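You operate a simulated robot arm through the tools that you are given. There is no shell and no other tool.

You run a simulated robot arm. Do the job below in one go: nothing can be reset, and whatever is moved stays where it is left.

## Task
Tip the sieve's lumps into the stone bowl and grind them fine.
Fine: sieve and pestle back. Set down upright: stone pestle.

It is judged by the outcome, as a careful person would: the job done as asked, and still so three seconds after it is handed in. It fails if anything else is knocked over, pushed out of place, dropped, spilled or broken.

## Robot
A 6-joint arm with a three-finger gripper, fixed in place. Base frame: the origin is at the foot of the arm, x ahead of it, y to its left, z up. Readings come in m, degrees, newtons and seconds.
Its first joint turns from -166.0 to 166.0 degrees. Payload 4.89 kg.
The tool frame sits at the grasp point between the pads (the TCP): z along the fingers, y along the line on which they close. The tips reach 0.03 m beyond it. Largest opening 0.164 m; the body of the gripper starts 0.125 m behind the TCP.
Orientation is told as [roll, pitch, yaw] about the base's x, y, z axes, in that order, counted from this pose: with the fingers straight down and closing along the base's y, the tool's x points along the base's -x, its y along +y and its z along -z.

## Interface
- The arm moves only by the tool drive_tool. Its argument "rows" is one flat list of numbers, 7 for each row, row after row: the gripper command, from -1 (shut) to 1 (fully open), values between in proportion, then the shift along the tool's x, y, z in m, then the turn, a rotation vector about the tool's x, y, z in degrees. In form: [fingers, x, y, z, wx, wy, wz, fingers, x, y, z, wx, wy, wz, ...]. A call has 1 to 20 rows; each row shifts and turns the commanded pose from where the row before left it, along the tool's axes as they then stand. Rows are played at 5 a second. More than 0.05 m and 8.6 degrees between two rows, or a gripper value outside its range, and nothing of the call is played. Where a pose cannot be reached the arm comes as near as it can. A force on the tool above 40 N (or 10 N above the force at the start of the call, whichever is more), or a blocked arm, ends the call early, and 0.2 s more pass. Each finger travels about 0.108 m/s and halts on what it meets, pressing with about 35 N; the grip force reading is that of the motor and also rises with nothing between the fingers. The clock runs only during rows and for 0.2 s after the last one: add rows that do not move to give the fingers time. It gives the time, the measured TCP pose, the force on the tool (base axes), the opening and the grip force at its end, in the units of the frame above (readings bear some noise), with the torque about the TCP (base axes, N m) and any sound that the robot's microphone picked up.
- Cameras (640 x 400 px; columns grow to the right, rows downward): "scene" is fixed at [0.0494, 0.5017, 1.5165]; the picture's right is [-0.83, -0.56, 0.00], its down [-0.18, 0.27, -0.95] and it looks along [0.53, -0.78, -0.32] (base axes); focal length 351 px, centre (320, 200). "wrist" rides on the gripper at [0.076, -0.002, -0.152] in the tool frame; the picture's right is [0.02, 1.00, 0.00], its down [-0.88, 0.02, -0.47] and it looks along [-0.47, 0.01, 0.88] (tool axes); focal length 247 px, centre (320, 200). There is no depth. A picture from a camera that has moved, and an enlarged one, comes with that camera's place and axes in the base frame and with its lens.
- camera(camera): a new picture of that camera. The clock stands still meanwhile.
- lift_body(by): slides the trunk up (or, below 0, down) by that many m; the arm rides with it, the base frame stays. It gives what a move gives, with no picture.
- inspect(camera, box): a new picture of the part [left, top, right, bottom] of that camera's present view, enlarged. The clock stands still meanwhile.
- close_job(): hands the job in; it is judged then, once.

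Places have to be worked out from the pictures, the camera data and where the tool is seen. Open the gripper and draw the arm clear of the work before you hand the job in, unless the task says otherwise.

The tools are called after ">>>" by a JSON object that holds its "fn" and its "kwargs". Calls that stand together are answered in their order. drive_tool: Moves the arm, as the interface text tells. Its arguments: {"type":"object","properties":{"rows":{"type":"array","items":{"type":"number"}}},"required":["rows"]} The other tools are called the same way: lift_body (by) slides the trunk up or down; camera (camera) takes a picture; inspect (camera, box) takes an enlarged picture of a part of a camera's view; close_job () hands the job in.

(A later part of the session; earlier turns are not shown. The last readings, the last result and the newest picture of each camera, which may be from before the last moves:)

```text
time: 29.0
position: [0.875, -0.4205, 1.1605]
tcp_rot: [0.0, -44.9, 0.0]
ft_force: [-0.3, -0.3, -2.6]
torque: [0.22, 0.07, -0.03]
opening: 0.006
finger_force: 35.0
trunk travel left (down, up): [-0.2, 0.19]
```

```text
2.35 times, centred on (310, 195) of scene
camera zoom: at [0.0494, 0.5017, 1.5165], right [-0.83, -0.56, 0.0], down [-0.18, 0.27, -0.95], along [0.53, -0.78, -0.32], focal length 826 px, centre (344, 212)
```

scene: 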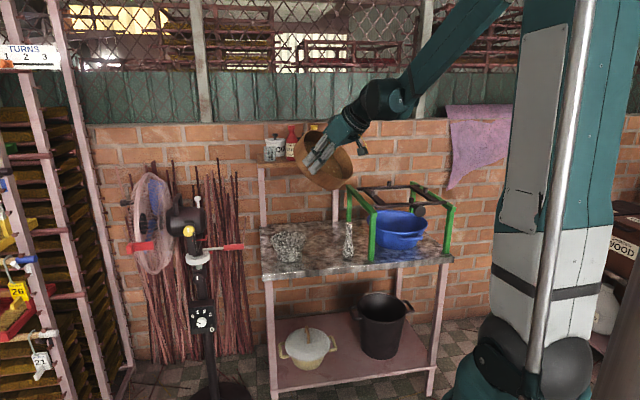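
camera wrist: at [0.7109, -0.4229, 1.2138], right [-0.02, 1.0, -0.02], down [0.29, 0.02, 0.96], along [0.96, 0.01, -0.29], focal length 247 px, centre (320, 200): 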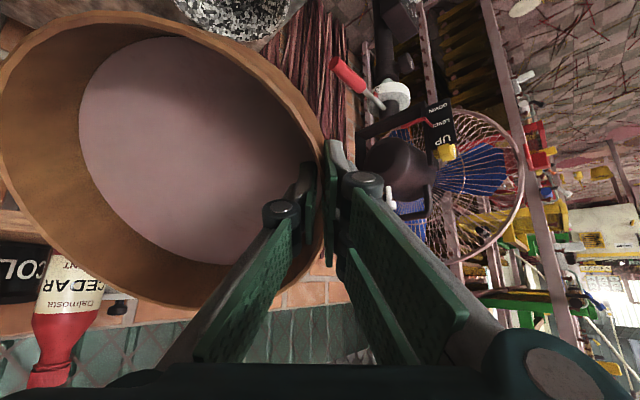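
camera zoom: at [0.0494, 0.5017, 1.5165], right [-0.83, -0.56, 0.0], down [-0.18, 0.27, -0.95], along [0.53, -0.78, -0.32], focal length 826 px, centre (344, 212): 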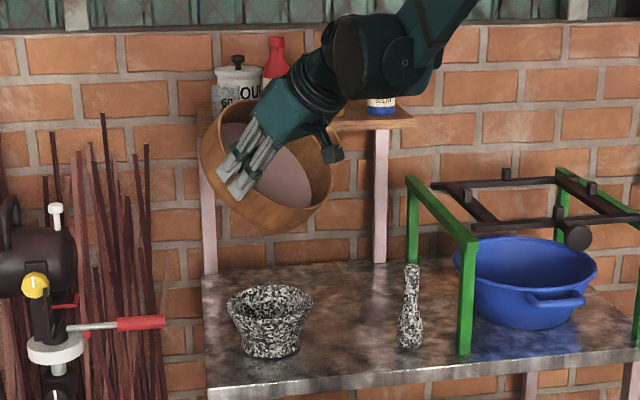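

No spill is visible. I retreat, level the sieve and check before carrying it back.

>>> {"fn": "drive_tool", "kwargs": {"rows": [-1, 0.01, 0, -0.038, 0, 0, 0, -1, 0.01, 0, -0.038, 0, 0, 0, -1, 0.01, 0, -0.038, 0, 0, 0, -1, 0.01, 0, -0.038, 0, 0, 0, -1, 0.0095, 0, -0.039, 0, 0, 0, -1, 0, 0, 0, 0, 6, 0, -1, 0, 0, 0, 0, 6, 0, -1, 0, 0, 0, 0, 6, 0, -1, 0, 0, 0, 0, 6, 0, -1, 0, 0, 0, 0, 6, 0, -1, 0, 0, 0, 0, 6, 0, -1, 0, 0, 0, 0, 6, 0, -1, 0, 0, 0, 0, 3, 0, -1, 0, 0, 0, 0, 0, 0]}}

>>> {"fn": "drive_tool", "kwargs": {"rows": [-1, 0.005, -0.02, 0, 0, 0, 0, -1, 0.01, -0.036, 0, 0, 0, 0, -1, 0.01, -0.04, 0, 0, 0, 0, -1, 0.01, -0.04, 0, 0, 0, 0, -1, 0.01, -0.04, 0, 0, 0, 0, -1, 0.01, -0.04, 0, 0, 0, 0, -1, 0.01, -0.04, 0, 0, 0, 0, -1, 0.01, -0.04, 0, 0, 0, 0, -1, 0.01, -0.04, 0, 0, 0, 0, -1, 0.01, -0.04, 0, 0, 0, 0, -1, 0.01, -0.03, 0, 0, 0, 0, -1, 0.005, -0.01, 0, 0, 0, 0, -1, 0, 0, 0, 0, 0, 0, -1, 0, 0, 0, 0, 0, 0]}}

>>> {"fn": "camera", "kwargs": {"camera": "wrist"}}

>>> {"fn": "inspect", "kwargs": {"camera": "scene", "box": [340, 110, 460, 220]}}

```text
time: 32.0
position: [0.7041, -0.4194, 1.2605]
tcp_rot: [-0.1, 0.1, 0.0]
ft_force: [0.5, -1.0, -3.2]
torque: [0.24, 0.12, -0.01]
opening: 0.0061
finger_force: 34.8
trunk travel left (down, up): [-0.2, 0.19]
```

```text
time: 35.0
position: [0.5938, -0.8336, 1.2597]
tcp_rot: [0.0, 0.0, 0.0]
ft_force: [0.7, -1.5, -1.6]
torque: [0.23, 0.03, -0.02]
opening: 0.0061
finger_force: 34.8
trunk travel left (down, up): [-0.2, 0.19]
```

```text
taken
camera wrist: at [0.5166, -0.8366, 1.4118], right [-0.02, 1.0, 0.0], down [0.88, 0.02, 0.47], along [0.47, 0.01, -0.88], focal length 247 px, centre (320, 200)
```

wrist: 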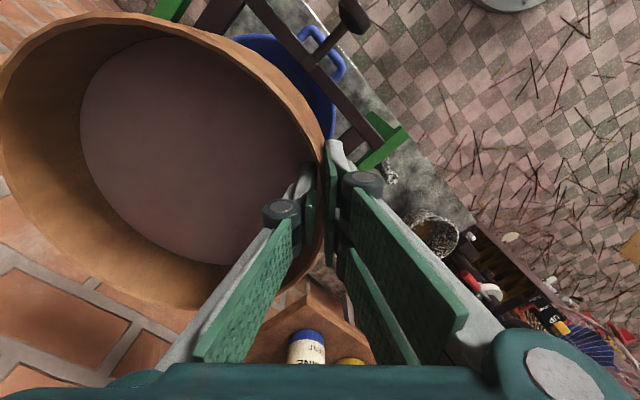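

```text
3.64 times, centred on (400, 165) of scene
camera zoom: at [0.0494, 0.5017, 1.5165], right [-0.83, -0.56, 0.0], down [-0.18, 0.27, -0.95], along [0.53, -0.78, -0.32], focal length 1276 px, centre (29, 327)
```

zoom: 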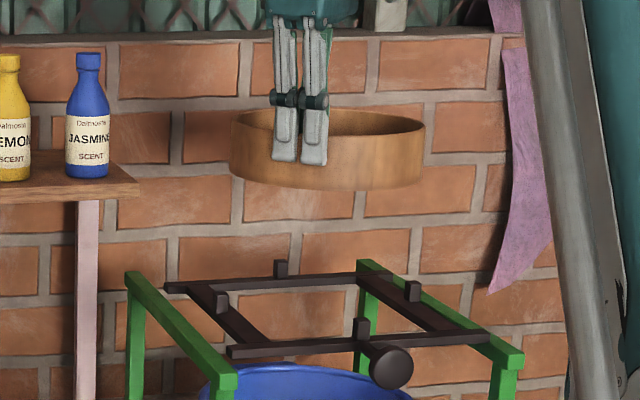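

Commanded pose is back above the original spot (0.594,-0.836). I lower to 2.5 cm above the seat and compare with the posts.

>>> {"fn": "drive_tool", "kwargs": {"rows": [-1, 0, 0, 0.02, 0, 0, 0, -1, 0, 0, 0.035, 0, 0, 0, -1, 0, 0, 0.035, 0, 0, 0, -1, 0, 0, 0.03, 0, 0, 0, -1, 0, 0, 0.02, 0, 0, 0, -1, 0, 0, 0.01, 0, 0, 0, -1, 0, 0, 0, 0, 0, 0]}}

>>> {"fn": "inspect", "kwargs": {"camera": "scene", "box": [360, 150, 440, 210]}}

>>> {"fn": "inspect", "kwargs": {"camera": "wrist", "box": [0, 0, 420, 290]}}

```text
time: 36.6
position: [0.5966, -0.834, 1.1106]
tcp_rot: [0.0, 0.0, 0.0]
ft_force: [0.1, -0.5, -2.3]
torque: [0.24, 0.02, -0.03]
opening: 0.0061
finger_force: 35.3
trunk travel left (down, up): [-0.2, 0.19]
```

```text
6.67 times, centred on (400, 180) of scene
camera zoom: at [0.0494, 0.5017, 1.5165], right [-0.83, -0.56, 0.0], down [-0.18, 0.27, -0.95], along [0.53, -0.78, -0.32], focal length 2339 px, centre (-213, 333)
```

zoom: 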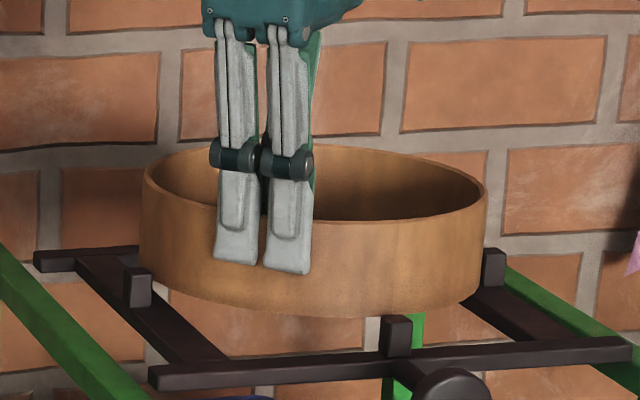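

```text
1.38 times, centred on (210, 145) of wrist
camera zoom: at [0.5193, -0.8369, 1.2625], right [-0.02, 1.0, 0.0], down [0.88, 0.02, 0.47], along [0.47, 0.01, -0.88], focal length 341 px, centre (472, 276)
```

zoom: 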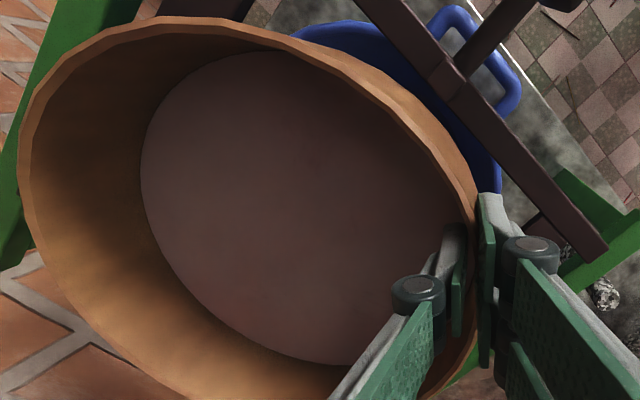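

The picture shows the ring ~5 mm to the left of where it was lifted (reading agrees: +4,+3 mm). I correct by that amount and look again.

>>> {"fn": "drive_tool", "kwargs": {"rows": [-1, 0.002, -0.0015, 0, 0, 0, 0, -1, 0.002, -0.0015, 0, 0, 0, 0, -1, 0, 0, 0, 0, 0, 0]}}

>>> {"fn": "inspect", "kwargs": {"camera": "scene", "box": [360, 150, 440, 210]}}

```text
time: 37.4
position: [0.5896, -0.8397, 1.1115]
tcp_rot: [0.0, 0.0, -0.1]
ft_force: [0.3, 0.2, -2.1]
torque: [0.21, -0.01, 0.01]
opening: 0.006
finger_force: 35.1
trunk travel left (down, up): [-0.2, 0.19]
```

```text
6.67 times, centred on (400, 180) of scene
camera zoom: at [0.0494, 0.5017, 1.5165], right [-0.83, -0.56, 0.0], down [-0.18, 0.27, -0.95], along [0.53, -0.78, -0.32], focal length 2339 px, centre (-213, 333)
```

zoom: 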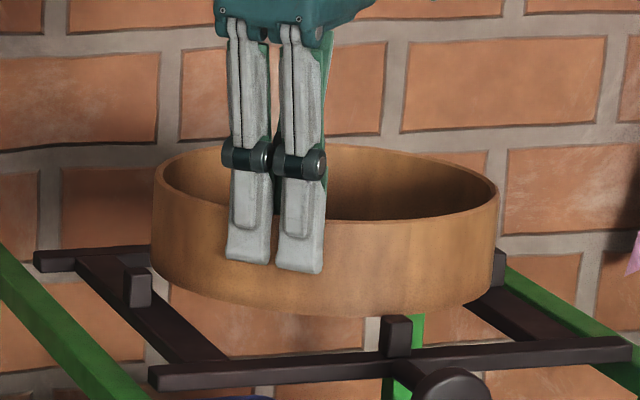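

Now it is about 2-3 mm past the lift place; I bring it back a bit and lower 1 cm.

>>> {"fn": "drive_tool", "kwargs": {"rows": [-1, -0.0015, 0.0015, 0, 0, 0, 0, -1, 0, 0, 0.005, 0, 0, 0, -1, 0, 0, 0.005, 0, 0, 0, -1, 0, 0, 0, 0, 0, 0]}}

>>> {"fn": "inspect", "kwargs": {"camera": "scene", "box": [360, 150, 440, 210]}}

```text
time: 38.4
position: [0.591, -0.8391, 1.1015]
tcp_rot: [0.1, 0.1, 0.1]
ft_force: [0.0, 0.0, -2.1]
torque: [0.25, 0.04, -0.01]
opening: 0.0062
finger_force: 34.8
trunk travel left (down, up): [-0.2, 0.19]
```

```text
6.67 times, centred on (400, 180) of scene
camera zoom: at [0.0494, 0.5017, 1.5165], right [-0.83, -0.56, 0.0], down [-0.18, 0.27, -0.95], along [0.53, -0.78, -0.32], focal length 2339 px, centre (-213, 333)
```

zoom: 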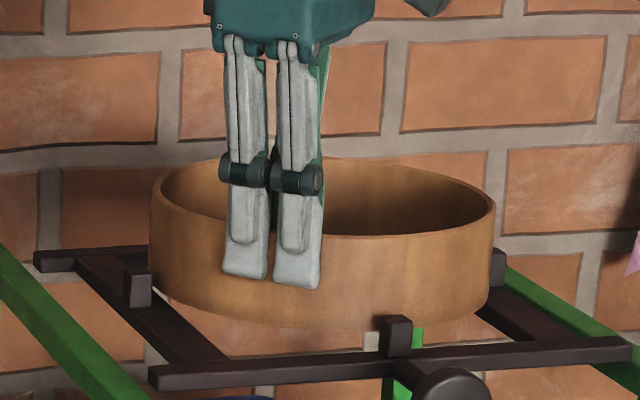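

The ring now lines up with the original span. I lower the last centimetre in small steps.

>>> {"fn": "drive_tool", "kwargs": {"rows": [-1, 0, 0, 0.003, 0, 0, 0, -1, 0, 0, 0.003, 0, 0, 0, -1, 0, 0, 0.003, 0, 0, 0, -1, 0, 0, 0, 0, 0, 0]}}

>>> {"fn": "inspect", "kwargs": {"camera": "scene", "box": [360, 150, 440, 210]}}

>>> {"fn": "inspect", "kwargs": {"camera": "wrist", "box": [0, 0, 420, 290]}}

```text
time: 39.4
position: [0.5926, -0.8387, 1.0919]
tcp_rot: [0.0, 0.0, 0.0]
ft_force: [0.4, 0.2, -1.2]
torque: [0.04, 0.05, -0.06]
opening: 0.0062
finger_force: 35.1
trunk travel left (down, up): [-0.2, 0.19]
```

```text
6.67 times, centred on (400, 180) of scene
camera zoom: at [0.0494, 0.5017, 1.5165], right [-0.83, -0.56, 0.0], down [-0.18, 0.27, -0.95], along [0.53, -0.78, -0.32], focal length 2339 px, centre (-213, 333)
```

zoom: 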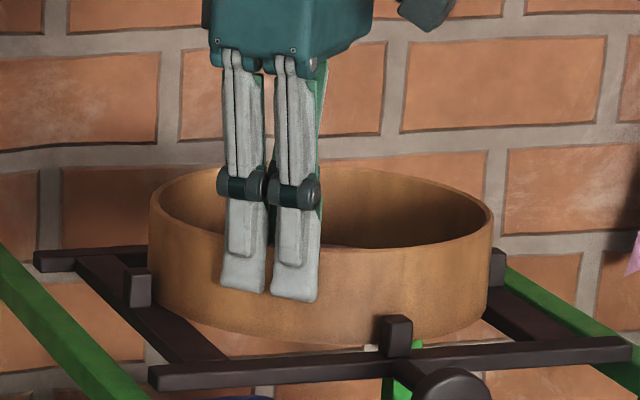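

```text
1.38 times, centred on (210, 145) of wrist
camera zoom: at [0.5148, -0.8404, 1.2441], right [-0.02, 1.0, 0.0], down [0.88, 0.02, 0.47], along [0.47, 0.01, -0.88], focal length 341 px, centre (472, 276)
```

zoom: 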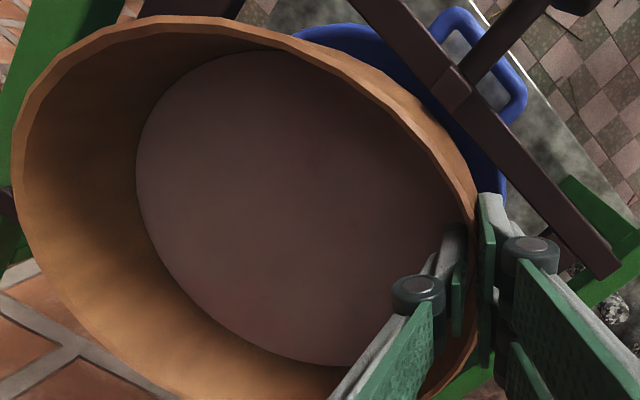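

The ring is touching its seat (torque gone). I lower 2 mm more, then open the fingers to 80 mm.

>>> {"fn": "drive_tool", "kwargs": {"rows": [-1, 0, 0, 0.002, 0, 0, 0, -1, 0, 0, 0, 0, 0, 0]}}

>>> {"fn": "drive_tool", "kwargs": {"rows": [-0.8, 0, 0, 0, 0, 0, 0, -0.5, 0, 0, 0, 0, 0, 0, -0.1, 0, 0, 0, 0, 0, 0, -0.1, 0, 0, 0, 0, 0, 0]}}

>>> {"fn": "inspect", "kwargs": {"camera": "scene", "box": [360, 150, 440, 210]}}

>>> {"fn": "inspect", "kwargs": {"camera": "wrist", "box": [0, 0, 420, 290]}}

```text
time: 40.0
position: [0.5906, -0.8388, 1.0918]
tcp_rot: [0.0, 0.0, -0.1]
ft_force: [3.3, 2.1, 6.8]
torque: [0.06, -1.1, 0.34]
opening: 0.0057
finger_force: 35.1
trunk travel left (down, up): [-0.2, 0.19]
```

```text
time: 41.0
position: [0.5898, -0.8386, 1.091]
tcp_rot: [0.0, -0.1, 0.0]
ft_force: [-0.3, -0.4, -0.5]
torque: [-0.01, 0.0, 0.0]
opening: 0.0735
finger_force: 0.0
trunk travel left (down, up): [-0.2, 0.19]
```

```text
6.67 times, centred on (400, 180) of scene
camera zoom: at [0.0494, 0.5017, 1.5165], right [-0.83, -0.56, 0.0], down [-0.18, 0.27, -0.95], along [0.53, -0.78, -0.32], focal length 2339 px, centre (-213, 333)
```

zoom: 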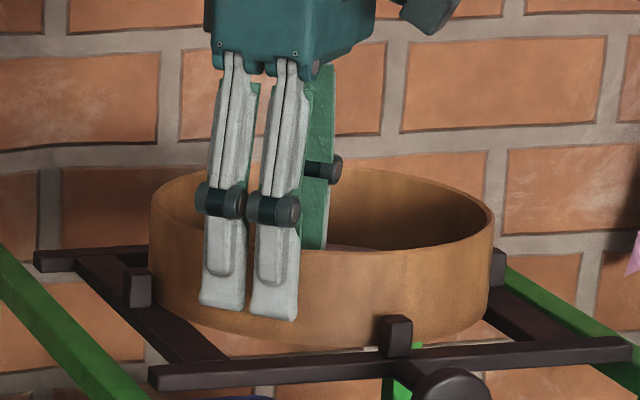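

```text
1.38 times, centred on (210, 145) of wrist
camera zoom: at [0.5138, -0.8416, 1.2423], right [-0.02, 1.0, 0.0], down [0.88, 0.02, 0.47], along [0.47, 0.01, -0.88], focal length 341 px, centre (472, 276)
```

zoom: 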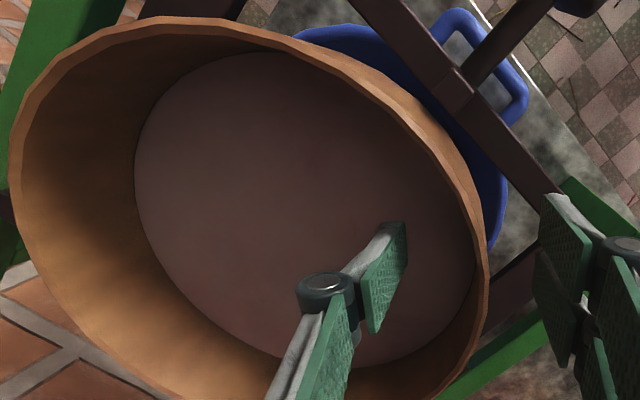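

The sieve is back in its seat at the original spot, empty. I raise the gripper straight out, back off, and look at the bowl and pestle.

>>> {"fn": "drive_tool", "kwargs": {"rows": [-0.1, 0, 0, -0.02, 0, 0, 0, -0.1, 0, 0, -0.03, 0, 0, 0, -0.1, 0, 0, -0.04, 0, 0, 0, -0.1, 0, 0, -0.04, 0, 0, 0, -0.1, 0, 0, -0.04, 0, 0, 0, -0.1, 0, 0, -0.03, 0, 0, 0, -0.1, 0, 0.04, 0, 0, 0, 0, -0.1, 0, 0.04, 0, 0, 0, 7, -0.1, 0, 0.04, 0, 0, 0, 7, -0.1, 0, 0.04, 0, 0, 0, 8, -0.1, 0, 0, 0, 0, 0, 8, -0.1, 0, 0, 0, 0, 0, 8, -0.1, 0, 0, 0, 0, 0, 8, -0.1, 0, 0, 0, 0, 0, 8, -0.1, 0, 0, 0, 0, 0, 6, -0.1, 0, 0, 0, 0, 0, 0]}}

>>> {"fn": "camera", "kwargs": {"camera": "wrist"}}

>>> {"fn": "inspect", "kwargs": {"camera": "scene", "box": [240, 130, 480, 290]}}

```text
time: 44.4
position: [0.608, -0.681, 1.2893]
tcp_rot: [0.0, -0.1, -60.0]
ft_force: [0.0, 0.0, 0.6]
torque: [-0.02, 0.01, 0.01]
opening: 0.0739
finger_force: 0.1
trunk travel left (down, up): [-0.2, 0.19]
```

```text
taken
camera wrist: at [0.5661, -0.6162, 1.4415], right [0.86, 0.52, 0.0], down [0.46, -0.75, 0.47], along [0.25, -0.4, -0.88], focal length 247 px, centre (320, 200)
```

wrist: 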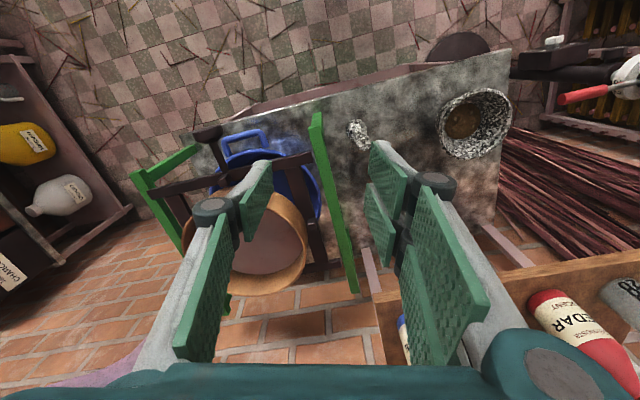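

```text
2.50 times, centred on (360, 210) of scene
camera zoom: at [0.0494, 0.5017, 1.5165], right [-0.83, -0.56, 0.0], down [-0.18, 0.27, -0.95], along [0.53, -0.78, -0.32], focal length 877 px, centre (220, 175)
```

zoom: 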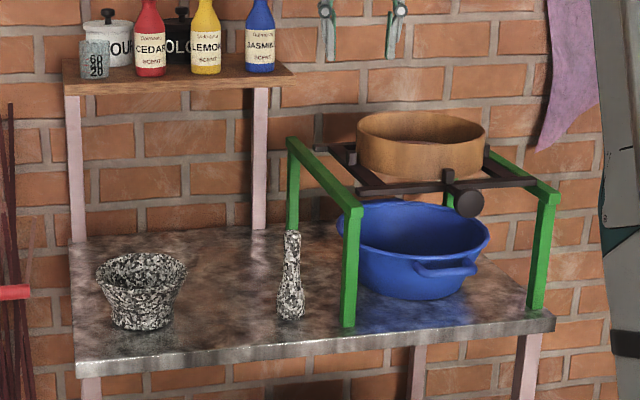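

The bowl now holds the brown lumps, nothing on the table. I zoom in on bowl and pestle from here.

>>> {"fn": "inspect", "kwargs": {"camera": "wrist", "box": [420, 70, 530, 170]}}

>>> {"fn": "inspect", "kwargs": {"camera": "wrist", "box": [290, 90, 430, 190]}}

```text
4.00 times, centred on (475, 120) of wrist
camera zoom: at [0.5661, -0.6162, 1.4415], right [0.86, 0.52, 0.0], down [0.46, -0.75, 0.47], along [0.25, -0.4, -0.88], focal length 988 px, centre (-300, 520)
```

zoom: 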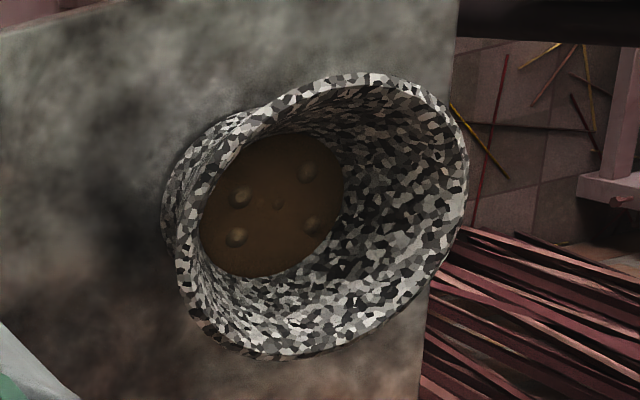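

```text
4.00 times, centred on (360, 140) of wrist
camera zoom: at [0.5661, -0.6162, 1.4415], right [0.86, 0.52, 0.0], down [0.46, -0.75, 0.47], along [0.25, -0.4, -0.88], focal length 988 px, centre (160, 440)
```

zoom: 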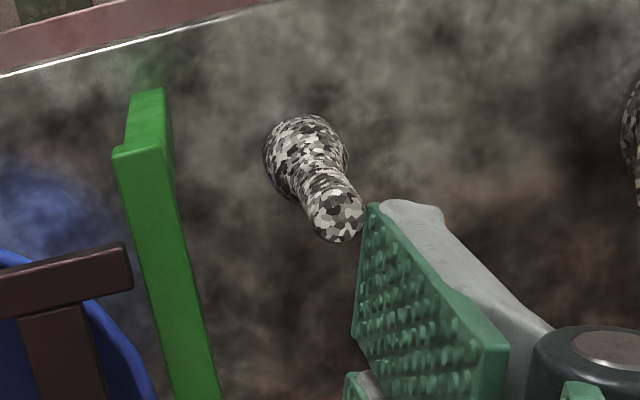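

Bowl centre ≈(0.902,-0.533) with fill level ≈0.845; pestle axis ≈(0.709,-0.685), top z≈0.955. I turn to yaw -90 and tilt the tool 25° outward (for reach and to clear the green stand), then move over the pestle.

>>> {"fn": "drive_tool", "kwargs": {"rows": [-0.1, 0, 0, 0, 0, 0, 7.5, -0.1, 0, 0, 0, 0, 0, 7.5, -0.1, 0, 0, 0, 0, 0, 7.5, -0.1, 0, 0, 0, 0, 0, 7.5, -0.1, 0, 0, 0, 0, -6.25, 0, -0.1, 0, 0, 0, 0, -6.25, 0, -0.1, 0, 0, 0, 0, -6.25, 0, -0.1, 0, 0, 0, 0, -6.25, 0, -0.1, 0, 0.034, 0, 0, 0, 0, -0.1, 0, 0.034, 0, 0, 0, 0, -0.1, 0, 0.033, 0, 0, 0, 0, -0.1, 0.0155, 0, 0.0349, 0, 0, 0, -0.1, 0.0155, 0, 0.0349, 0, 0, 0, -0.1, 0.0155, 0, 0.0349, 0, 0, 0, -0.1, 0, 0, 0, 0, 0, 0]}}

>>> {"fn": "camera", "kwargs": {"camera": "wrist"}}

>>> {"fn": "inspect", "kwargs": {"camera": "scene", "box": [260, 130, 420, 280]}}

```text
time: 47.6
position: [0.707, -0.6834, 1.176]
tcp_rot: [0.0, -25.0, -90.1]
ft_force: [0.6, -0.7, -0.3]
torque: [0.01, 0.03, -0.01]
opening: 0.0737
finger_force: 0.0
trunk travel left (down, up): [-0.2, 0.19]
```

```text
taken
camera wrist: at [0.7051, -0.5508, 1.2809], right [1.0, 0.02, -0.01], down [0.02, -0.6, 0.8], along [0.01, -0.8, -0.6], focal length 247 px, centre (320, 200)
```

wrist: 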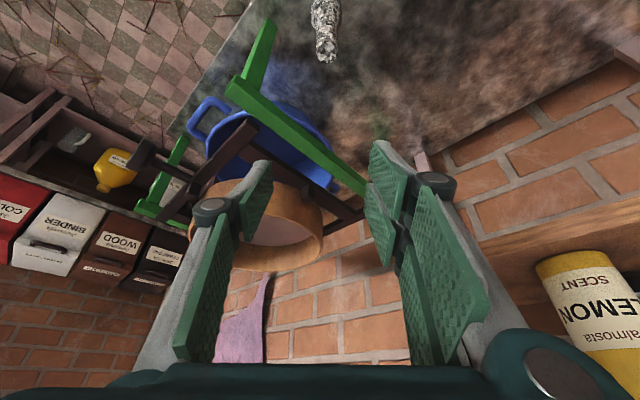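

```text
2.67 times, centred on (340, 205) of scene
camera zoom: at [0.0494, 0.5017, 1.5165], right [-0.83, -0.56, 0.0], down [-0.18, 0.27, -0.95], along [0.53, -0.78, -0.32], focal length 936 px, centre (267, 187)
```

zoom: 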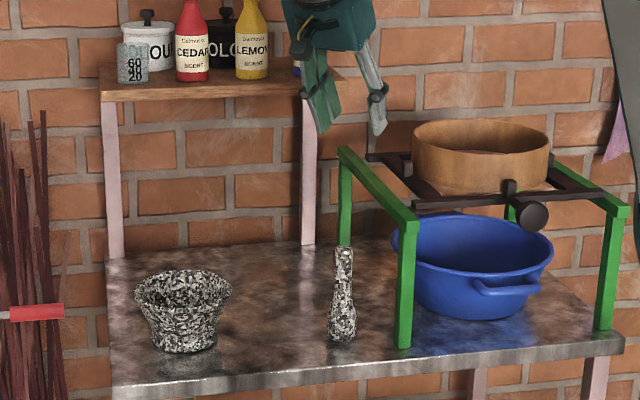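

Hovering above; I zoom on the pestle in the wrist view to refine the alignment.

>>> {"fn": "inspect", "kwargs": {"camera": "wrist", "box": [270, 0, 380, 80]}}

```text
5.00 times, centred on (325, 40) of wrist
camera zoom: at [0.7051, -0.5508, 1.2809], right [1.0, 0.02, -0.01], down [0.02, -0.6, 0.8], along [0.01, -0.8, -0.6], focal length 1235 px, centre (295, 1000)
```

zoom: 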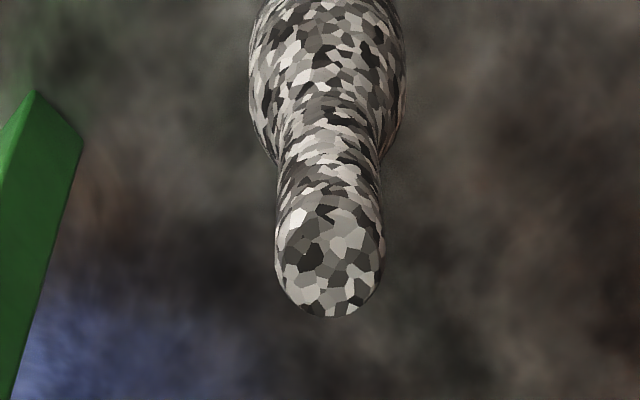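

Pestle axis is at about (0.713,-0.683); I shift 6 mm in +x and lower to just above its top to verify.

>>> {"fn": "drive_tool", "kwargs": {"rows": [-0.1, 0, 0.006, 0, 0, 0, 0, -0.1, 0.0169, 0, 0.0362, 0, 0, 0, -0.1, 0.0169, 0, 0.0362, 0, 0, 0, -0.1, 0.0169, 0, 0.0362, 0, 0, 0, -0.1, 0.0169, 0, 0.0362, 0, 0, 0, -0.1, 0, 0, 0, 0, 0, 0]}}

>>> {"fn": "camera", "kwargs": {"camera": "wrist"}}

>>> {"fn": "inspect", "kwargs": {"camera": "scene", "box": [300, 160, 400, 280]}}

```text
time: 49.0
position: [0.7141, -0.6831, 1.0116]
tcp_rot: [-0.1, -25.0, -90.0]
ft_force: [1.2, -0.3, 0.4]
torque: [-0.02, 0.04, 0.0]
opening: 0.0738
finger_force: 0.1
trunk travel left (down, up): [-0.2, 0.19]
```

```text
taken
camera wrist: at [0.7116, -0.55, 1.1174], right [1.0, 0.02, -0.01], down [0.02, -0.6, 0.8], along [0.01, -0.8, -0.6], focal length 247 px, centre (320, 200)
```

wrist: 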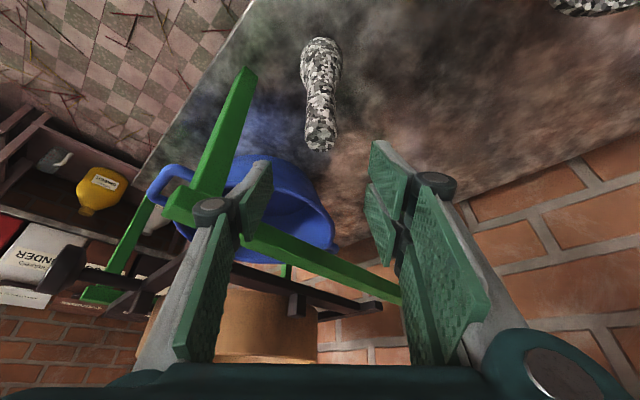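

```text
3.33 times, centred on (350, 220) of scene
camera zoom: at [0.0494, 0.5017, 1.5165], right [-0.83, -0.56, 0.0], down [-0.18, 0.27, -0.95], along [0.53, -0.78, -0.32], focal length 1170 px, centre (220, 133)
```

zoom: 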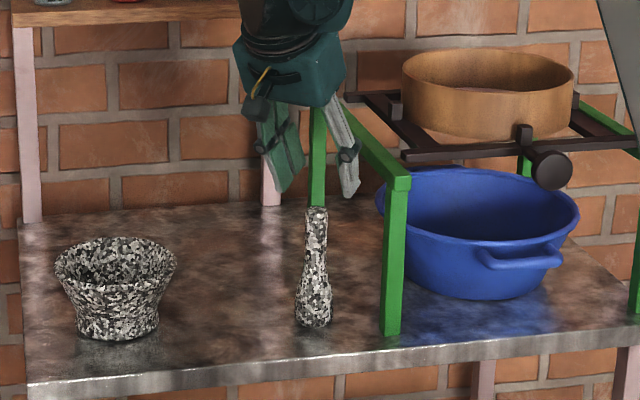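

Well aligned in both views. I lower the remaining 9.4 cm around the handle.

>>> {"fn": "drive_tool", "kwargs": {"rows": [-0.1, 0.0127, 0, 0.0272, 0, 0, 0, -0.1, 0.0127, 0, 0.0272, 0, 0, 0, -0.1, 0.0127, 0, 0.0272, 0, 0, 0, -0.1, 0, 0, 0, 0, 0, 0]}}

>>> {"fn": "camera", "kwargs": {"camera": "wrist"}}

>>> {"fn": "inspect", "kwargs": {"camera": "scene", "box": [310, 190, 390, 280]}}

```text
time: 50.0
position: [0.7141, -0.6857, 0.9221]
tcp_rot: [0.0, -24.9, -90.0]
ft_force: [0.5, -0.2, -0.3]
torque: [0.03, 0.06, 0.0]
opening: 0.0737
finger_force: 0.1
trunk travel left (down, up): [-0.2, 0.19]
```

```text
taken
camera wrist: at [0.7117, -0.5525, 1.028], right [1.0, 0.02, -0.01], down [0.02, -0.6, 0.8], along [0.01, -0.8, -0.6], focal length 247 px, centre (320, 200)
```

wrist: 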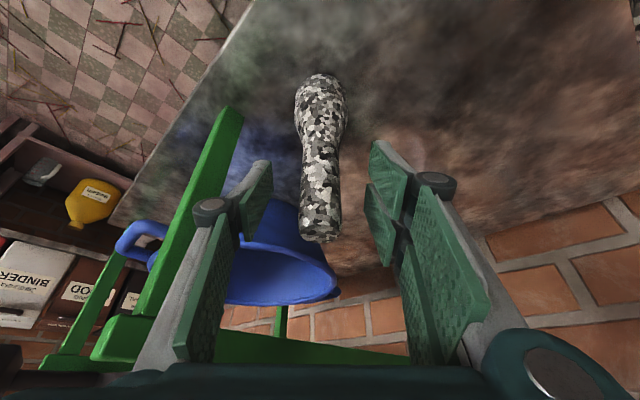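

```text
4.44 times, centred on (350, 235) of scene
camera zoom: at [0.0494, 0.5017, 1.5165], right [-0.83, -0.56, 0.0], down [-0.18, 0.27, -0.95], along [0.53, -0.78, -0.32], focal length 1559 px, centre (187, 44)
```

zoom: 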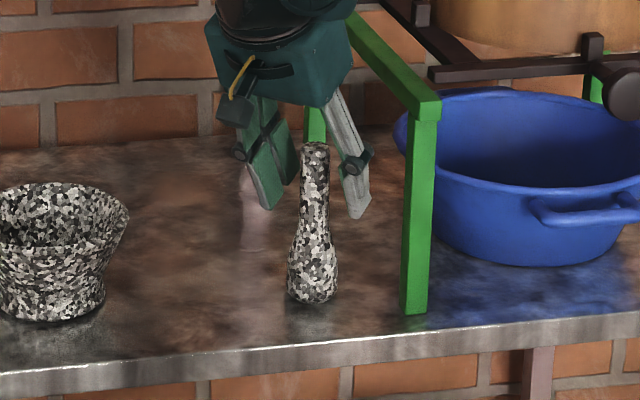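

The handle sits between the pads. I close in steps.

>>> {"fn": "drive_tool", "kwargs": {"rows": [-0.4, 0, 0, 0, 0, 0, 0, -0.55, 0, 0, 0, 0, 0, 0, -0.55, 0, 0, 0, 0, 0, 0]}}

>>> {"fn": "inspect", "kwargs": {"camera": "wrist", "box": [220, 60, 420, 260]}}

```text
time: 50.8
position: [0.7143, -0.6849, 0.9225]
tcp_rot: [0.1, -25.0, -90.0]
ft_force: [0.5, 0.6, 0.3]
torque: [0.01, 0.02, 0.0]
opening: 0.0369
finger_force: 0.1
trunk travel left (down, up): [-0.2, 0.19]
```

```text
2.00 times, centred on (320, 160) of wrist
camera zoom: at [0.7115, -0.5523, 1.0287], right [1.0, 0.02, -0.01], down [0.02, -0.6, 0.8], along [0.01, -0.8, -0.6], focal length 494 px, centre (320, 280)
```

zoom: 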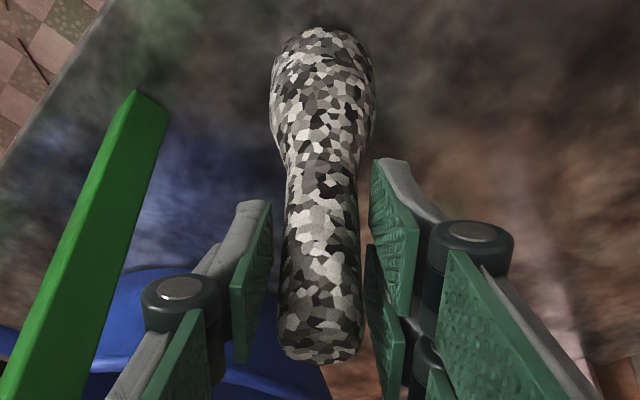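

The handle is centred between the pads with small equal gaps; I close fully.

>>> {"fn": "drive_tool", "kwargs": {"rows": [-0.75, 0, 0, 0, 0, 0, 0, -1, 0, 0, 0, 0, 0, 0, -1, 0, 0, 0, 0, 0, 0, -1, 0, 0, 0, 0, 0, 0]}}

>>> {"fn": "inspect", "kwargs": {"camera": "wrist", "box": [220, 60, 420, 260]}}

```text
time: 51.8
position: [0.7143, -0.6857, 0.9232]
tcp_rot: [0.0, -24.9, -90.1]
ft_force: [0.8, -0.4, 1.7]
torque: [-0.05, -0.01, 0.0]
opening: 0.0271
finger_force: 35.2
trunk travel left (down, up): [-0.2, 0.19]
```

```text
2.00 times, centred on (320, 160) of wrist
camera zoom: at [0.7115, -0.5523, 1.0287], right [1.0, 0.02, -0.01], down [0.02, -0.6, 0.8], along [0.01, -0.8, -0.6], focal length 494 px, centre (320, 280)
```

zoom: 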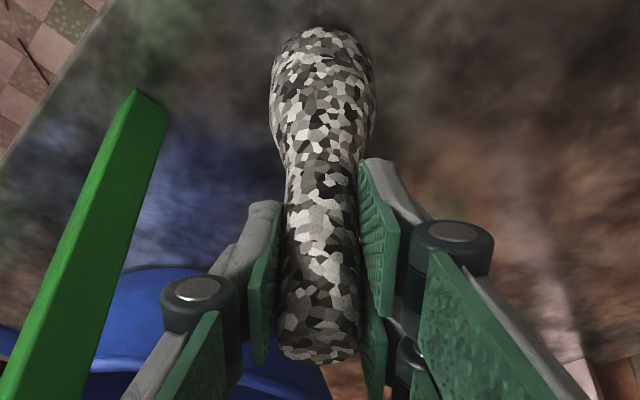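

Gripped at 27 mm. I lift straight up 3 cm and check the hold.

>>> {"fn": "drive_tool", "kwargs": {"rows": [-1, -0.0042, 0, -0.0091, 0, 0, 0, -1, -0.0085, 0, -0.0181, 0, 0, 0, -1, 0, 0, 0, 0, 0, 0]}}

>>> {"fn": "inspect", "kwargs": {"camera": "scene", "box": [310, 190, 390, 280]}}

>>> {"fn": "inspect", "kwargs": {"camera": "wrist", "box": [220, 60, 420, 260]}}

```text
time: 52.6
position: [0.7155, -0.6825, 0.9552]
tcp_rot: [0.0, -25.0, -90.1]
ft_force: [-0.1, -0.2, -3.9]
torque: [-0.01, -0.01, 0.03]
opening: 0.0276
finger_force: 35.0
trunk travel left (down, up): [-0.2, 0.19]
```

```text
4.44 times, centred on (350, 235) of scene
camera zoom: at [0.0494, 0.5017, 1.5165], right [-0.83, -0.56, 0.0], down [-0.18, 0.27, -0.95], along [0.53, -0.78, -0.32], focal length 1559 px, centre (187, 44)
```

zoom: 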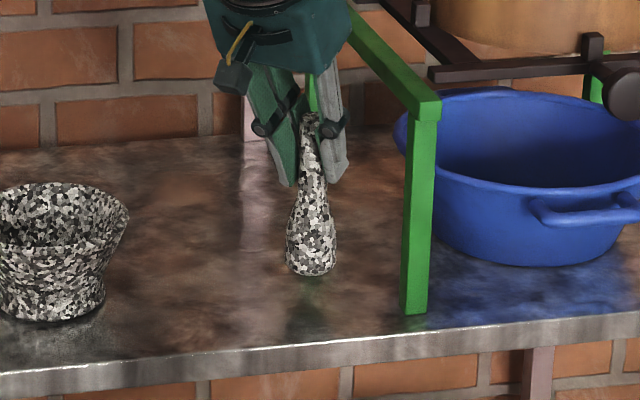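

```text
2.00 times, centred on (320, 160) of wrist
camera zoom: at [0.7125, -0.5497, 1.0594], right [1.0, 0.02, -0.01], down [0.02, -0.6, 0.8], along [0.01, -0.8, -0.6], focal length 494 px, centre (320, 280)
```

zoom: 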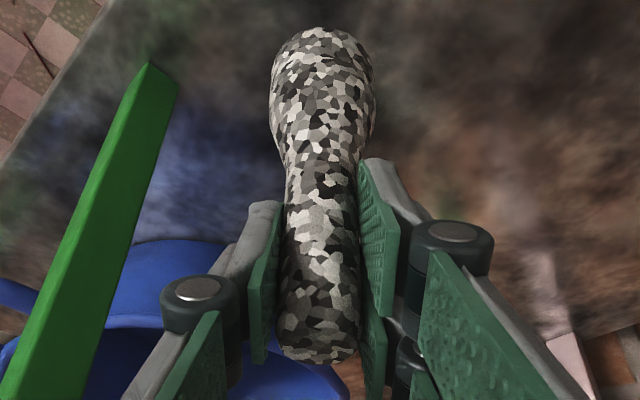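

Held firmly (≈0.4 kg) and still upright. I lift to z≈1.10 and turn about the vertical to yaw -31 so the tilt points radially toward the bowl.

>>> {"fn": "drive_tool", "kwargs": {"rows": [-1, -0.0127, 0, -0.0272, 0, 0, 0, -1, -0.0169, 0, -0.0362, 0, 0, 0, -1, -0.0169, 0, -0.0362, 0, 0, 0, -1, -0.0148, 0, -0.0317, 0, 0, 0, -1, 0, 0, 0, -3.13, 0, -6.7, -1, 0, 0, 0, -3.13, 0, -6.7, -1, 0, 0, 0, -3.13, 0, -6.7, -1, 0, 0, 0, -3.13, 0, -6.7, -1, 0, 0, 0, -3.13, 0, -6.7, -1, 0, 0, 0, -3.13, 0, -6.7, -1, 0, 0, 0, -3.13, 0, -6.7, -1, 0, 0, 0, -3.13, 0, -6.7, -1, 0, 0, 0, 0, 0, 0]}}

>>> {"fn": "camera", "kwargs": {"camera": "wrist"}}

>>> {"fn": "camera", "kwargs": {"camera": "scene"}}

```text
time: 55.4
position: [0.7134, -0.6826, 1.1018]
tcp_rot: [0.0, -25.0, -30.8]
ft_force: [-0.1, 0.6, -2.4]
torque: [-0.02, 0.0, -0.02]
opening: 0.0273
finger_force: 34.8
trunk travel left (down, up): [-0.2, 0.19]
```

```text
taken
camera wrist: at [0.5956, -0.6159, 1.2059], right [0.49, 0.87, -0.01], down [0.52, -0.29, 0.8], along [0.69, -0.4, -0.6], focal length 247 px, centre (320, 200)
```

wrist: 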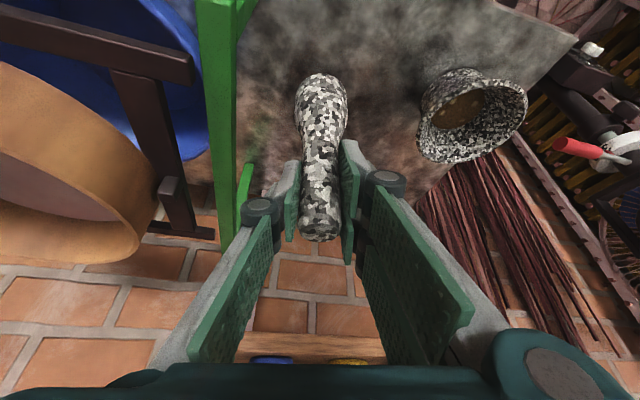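

```text
taken
```

scene: 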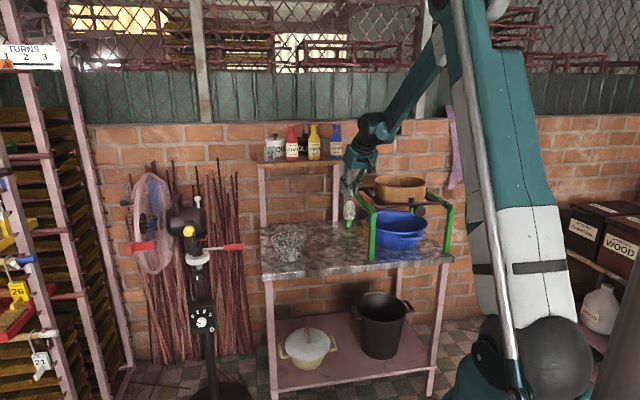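

The pestle hangs upright. I carry it over the bowl at this height.

>>> {"fn": "drive_tool", "kwargs": {"rows": [-1, -0.0064, 0.0188, 0.003, 0, 0, 0, -1, -0.0128, 0.0375, 0.006, 0, 0, 0, -1, -0.0128, 0.0375, 0.006, 0, 0, 0, -1, -0.0128, 0.0375, 0.006, 0, 0, 0, -1, -0.0128, 0.0375, 0.006, 0, 0, 0, -1, -0.0128, 0.0375, 0.006, 0, 0, 0, -1, -0.0064, 0.0188, 0.003, 0, 0, 0, -1, 0, 0, 0, 0, 0, 0]}}

>>> {"fn": "camera", "kwargs": {"camera": "wrist"}}

>>> {"fn": "inspect", "kwargs": {"camera": "scene", "box": [240, 130, 360, 280]}}

```text
time: 57.2
position: [0.9034, -0.5318, 1.1014]
tcp_rot: [0.0, -25.0, -30.8]
ft_force: [0.7, 0.9, -3.4]
torque: [-0.06, 0.08, -0.05]
opening: 0.027
finger_force: 35.1
trunk travel left (down, up): [-0.2, 0.19]
```

```text
taken
camera wrist: at [0.7861, -0.4649, 1.2057], right [0.49, 0.87, -0.01], down [0.52, -0.29, 0.8], along [0.69, -0.4, -0.6], focal length 247 px, centre (320, 200)
```

wrist: 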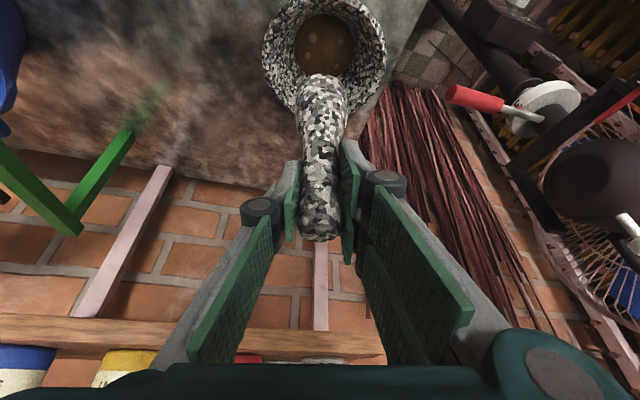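

```text
2.67 times, centred on (300, 205) of scene
camera zoom: at [0.0494, 0.5017, 1.5165], right [-0.83, -0.56, 0.0], down [-0.18, 0.27, -0.95], along [0.53, -0.78, -0.32], focal length 936 px, centre (373, 187)
```

zoom: 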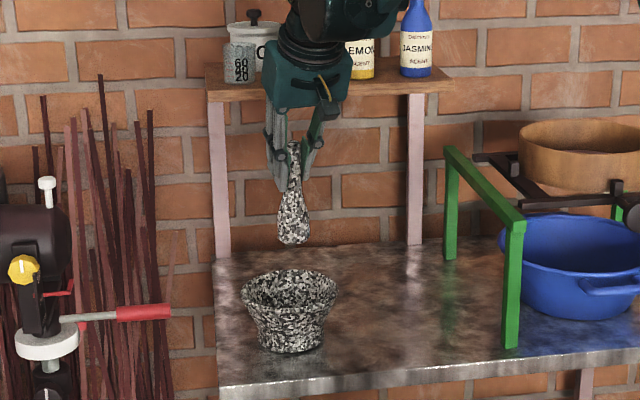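

The pestle is above the bowl. I zoom to measure the bowl centre relative to the pestle.

>>> {"fn": "inspect", "kwargs": {"camera": "wrist", "box": [240, 0, 410, 130]}}

>>> {"fn": "inspect", "kwargs": {"camera": "scene", "box": [310, 190, 460, 270]}}

```text
3.08 times, centred on (325, 65) of wrist
camera zoom: at [0.7861, -0.4649, 1.2057], right [0.49, 0.87, -0.01], down [0.52, -0.29, 0.8], along [0.69, -0.4, -0.6], focal length 760 px, centre (305, 615)
```

zoom: 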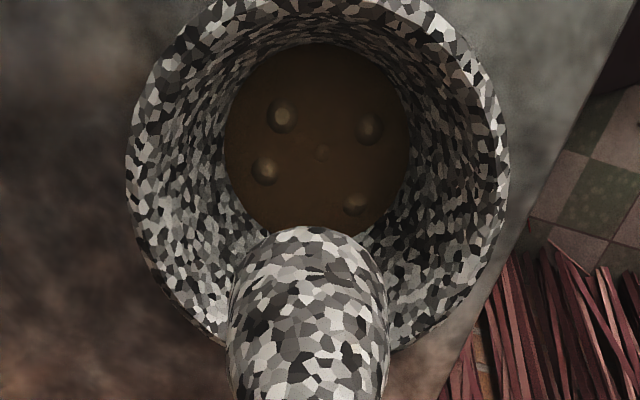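

```text
4.27 times, centred on (385, 230) of scene
camera zoom: at [0.0494, 0.5017, 1.5165], right [-0.83, -0.56, 0.0], down [-0.18, 0.27, -0.95], along [0.53, -0.78, -0.32], focal length 1497 px, centre (43, 72)
```

zoom: 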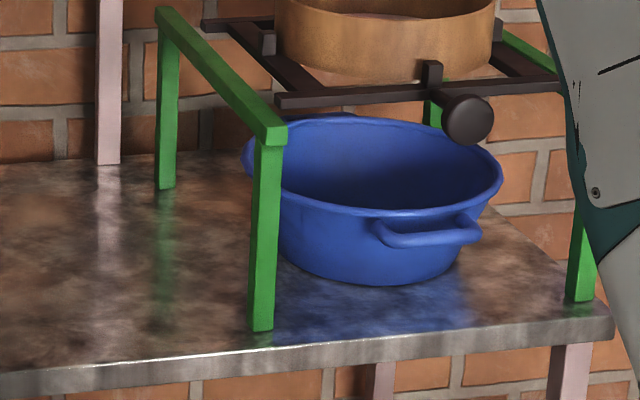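

The pestle is centred over the bowl within a few mm. I lower it into the bowl to just above the fill.

>>> {"fn": "drive_tool", "kwargs": {"rows": [-1, 0.0127, 0.001, 0.0272, 0, 0, 0, -1, 0.0127, 0.001, 0.0272, 0, 0, 0, -1, 0.0127, 0, 0.0272, 0, 0, 0, -1, 0.0085, 0, 0.0181, 0, 0, 0, -1, 0.0042, 0, 0.0091, 0, 0, 0, -1, 0, 0, 0, 0, 0, 0]}}

>>> {"fn": "camera", "kwargs": {"camera": "wrist"}}

>>> {"fn": "inspect", "kwargs": {"camera": "scene", "box": [250, 170, 350, 280]}}

```text
time: 58.6
position: [0.9021, -0.5289, 0.9811]
tcp_rot: [0.0, -25.1, -30.9]
ft_force: [0.3, -0.4, -3.8]
torque: [-0.03, 0.0, 0.0]
opening: 0.0272
finger_force: 34.9
trunk travel left (down, up): [-0.2, 0.19]
```

```text
taken
camera wrist: at [0.7852, -0.4628, 1.0858], right [0.5, 0.87, -0.01], down [0.52, -0.29, 0.8], along [0.69, -0.4, -0.6], focal length 247 px, centre (320, 200)
```

wrist: 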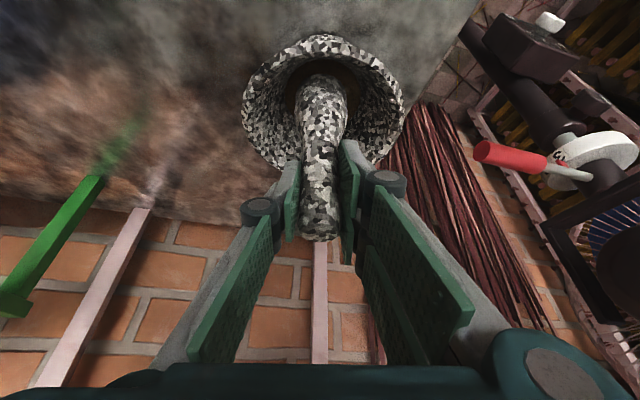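

```text
3.64 times, centred on (300, 225) of scene
camera zoom: at [0.0494, 0.5017, 1.5165], right [-0.83, -0.56, 0.0], down [-0.18, 0.27, -0.95], along [0.53, -0.78, -0.32], focal length 1276 px, centre (393, 109)
```

zoom: 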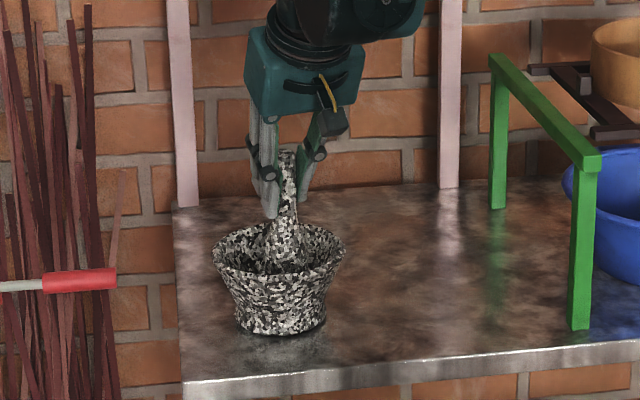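

The pestle head is inside the bowl. I lower in small steps until I feel contact.

>>> {"fn": "drive_tool", "kwargs": {"rows": [-1, 0.0017, 0, 0.0036, 0, 0, 0, -1, 0.0017, 0, 0.0036, 0, 0, 0, -1, 0.0017, 0, 0.0036, 0, 0, 0, -1, 0, 0, 0, 0, 0, 0]}}

>>> {"fn": "drive_tool", "kwargs": {"rows": [-1, 0.0013, 0, 0.0027, 0, 0, 0, -1, 0.0013, 0, 0.0027, 0, 0, 0, -1, 0, 0, 0, 0, 0, 0]}}

>>> {"fn": "inspect", "kwargs": {"camera": "wrist", "box": [230, 20, 420, 180]}}

```text
time: 59.6
position: [0.9024, -0.531, 0.9689]
tcp_rot: [0.0, -25.1, -30.8]
ft_force: [-0.5, 0.7, -3.3]
torque: [0.04, 0.0, 0.02]
opening: 0.0273
finger_force: 34.7
trunk travel left (down, up): [-0.2, 0.19]
```

```text
time: 60.4
position: [0.9027, -0.5303, 0.9613]
tcp_rot: [-0.1, -24.9, -30.8]
ft_force: [-0.2, -0.8, -4.0]
torque: [0.01, -0.03, -0.01]
opening: 0.0275
finger_force: 35.3
trunk travel left (down, up): [-0.2, 0.19]
```

```text
2.50 times, centred on (325, 100) of wrist
camera zoom: at [0.7859, -0.4636, 1.0672], right [0.5, 0.87, -0.01], down [0.52, -0.29, 0.8], along [0.69, -0.4, -0.6], focal length 617 px, centre (308, 450)
```

zoom: 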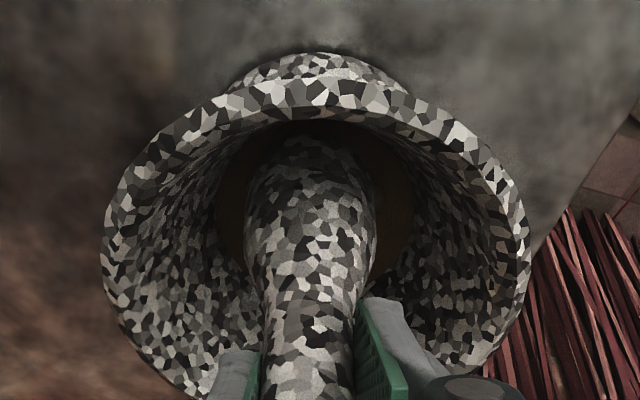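

No contact yet (bottom ≈0.84). I continue down in 3 mm steps.

>>> {"fn": "drive_tool", "kwargs": {"rows": [-1, 0.0013, 0, 0.0027, 0, 0, 0, -1, 0.0013, 0, 0.0027, 0, 0, 0, -1, 0, 0, 0, 0, 0, 0]}}

>>> {"fn": "drive_tool", "kwargs": {"rows": [-1, 0.0013, 0, 0.0027, 0, 0, 0, -1, 0.0013, 0, 0.0027, 0, 0, 0, -1, 0, 0, 0, 0, 0, 0]}}

>>> {"fn": "inspect", "kwargs": {"camera": "wrist", "box": [230, 20, 420, 180]}}

```text
time: 61.2
position: [0.9014, -0.5301, 0.9573]
tcp_rot: [0.1, -25.1, -30.7]
ft_force: [7.1, -1.9, 2.2]
torque: [-0.21, -0.67, 0.01]
opening: 0.0272
finger_force: 35.1
trunk travel left (down, up): [-0.2, 0.19]
```

```text
time: 62.0
position: [0.9017, -0.5301, 0.9514]
tcp_rot: [-0.1, -24.9, -30.7]
ft_force: [6.9, -3.1, 2.2]
torque: [-0.22, -0.72, -0.01]
opening: 0.0273
finger_force: 34.7
trunk travel left (down, up): [-0.2, 0.19]
```

```text
2.50 times, centred on (325, 100) of wrist
camera zoom: at [0.785, -0.4641, 1.0562], right [0.5, 0.87, -0.01], down [0.52, -0.29, 0.8], along [0.69, -0.4, -0.6], focal length 617 px, centre (308, 450)
```

zoom: 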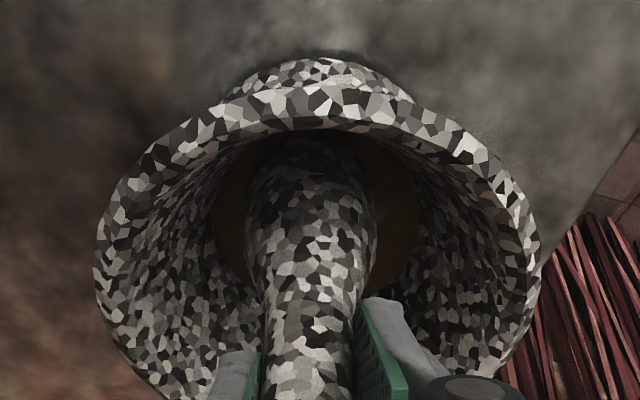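

Contact came from the near inner wall (sideways push outward ≈7 N). I back up 6 mm to relieve it and check that the bowl hasn't moved.

>>> {"fn": "drive_tool", "kwargs": {"rows": [-1, -0.0025, 0, -0.0054, 0, 0, 0, -1, -0.0025, 0, -0.0054, 0, 0, 0, -1, 0, 0, 0, 0, 0, 0]}}

>>> {"fn": "inspect", "kwargs": {"camera": "scene", "box": [250, 170, 350, 280]}}

>>> {"fn": "camera", "kwargs": {"camera": "wrist"}}

```text
time: 62.8
position: [0.8997, -0.5305, 0.962]
tcp_rot: [0.0, -25.0, -30.8]
ft_force: [-0.1, 0.2, -2.7]
torque: [-0.01, 0.01, -0.01]
opening: 0.0271
finger_force: 35.7
trunk travel left (down, up): [-0.2, 0.19]
```

```text
3.64 times, centred on (300, 225) of scene
camera zoom: at [0.0494, 0.5017, 1.5165], right [-0.83, -0.56, 0.0], down [-0.18, 0.27, -0.95], along [0.53, -0.78, -0.32], focal length 1276 px, centre (393, 109)
```

zoom: 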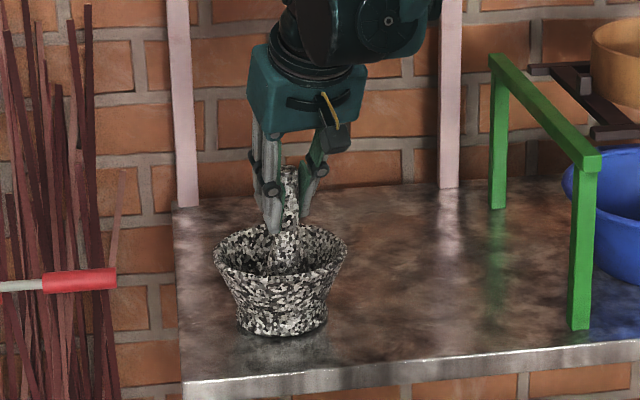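

```text
taken
camera wrist: at [0.7841, -0.4649, 1.0668], right [0.5, 0.87, -0.01], down [0.52, -0.29, 0.8], along [0.69, -0.4, -0.6], focal length 247 px, centre (320, 200)
```

wrist: 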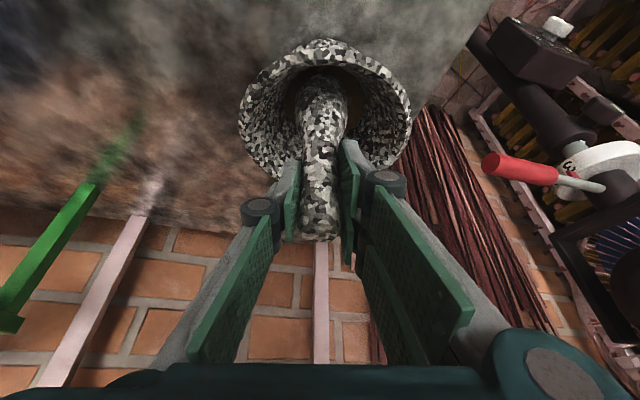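

The bowl slid only a few mm toward me. I measure the rim again to centre the pestle better.

>>> {"fn": "inspect", "kwargs": {"camera": "wrist", "box": [225, 30, 425, 190]}}

>>> {"fn": "inspect", "kwargs": {"camera": "scene", "box": [275, 200, 335, 260]}}

```text
2.50 times, centred on (325, 110) of wrist
camera zoom: at [0.7841, -0.4649, 1.0668], right [0.5, 0.87, -0.01], down [0.52, -0.29, 0.8], along [0.69, -0.4, -0.6], focal length 617 px, centre (308, 425)
```

zoom: 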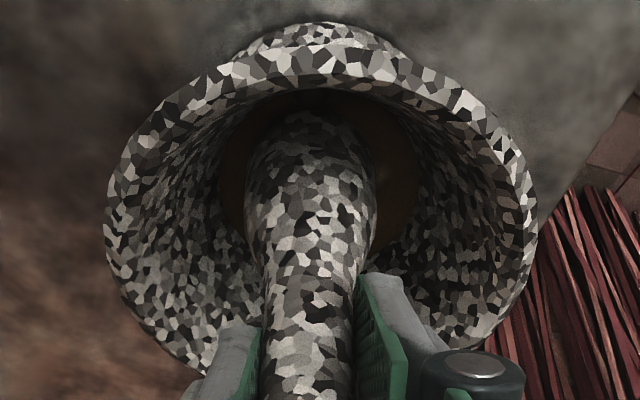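

```text
6.67 times, centred on (305, 230) of scene
camera zoom: at [0.0494, 0.5017, 1.5165], right [-0.83, -0.56, 0.0], down [-0.18, 0.27, -0.95], along [0.53, -0.78, -0.32], focal length 2339 px, centre (420, 0)
```

zoom: 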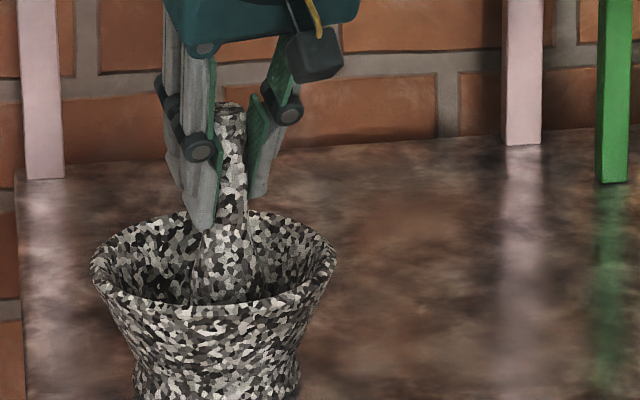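

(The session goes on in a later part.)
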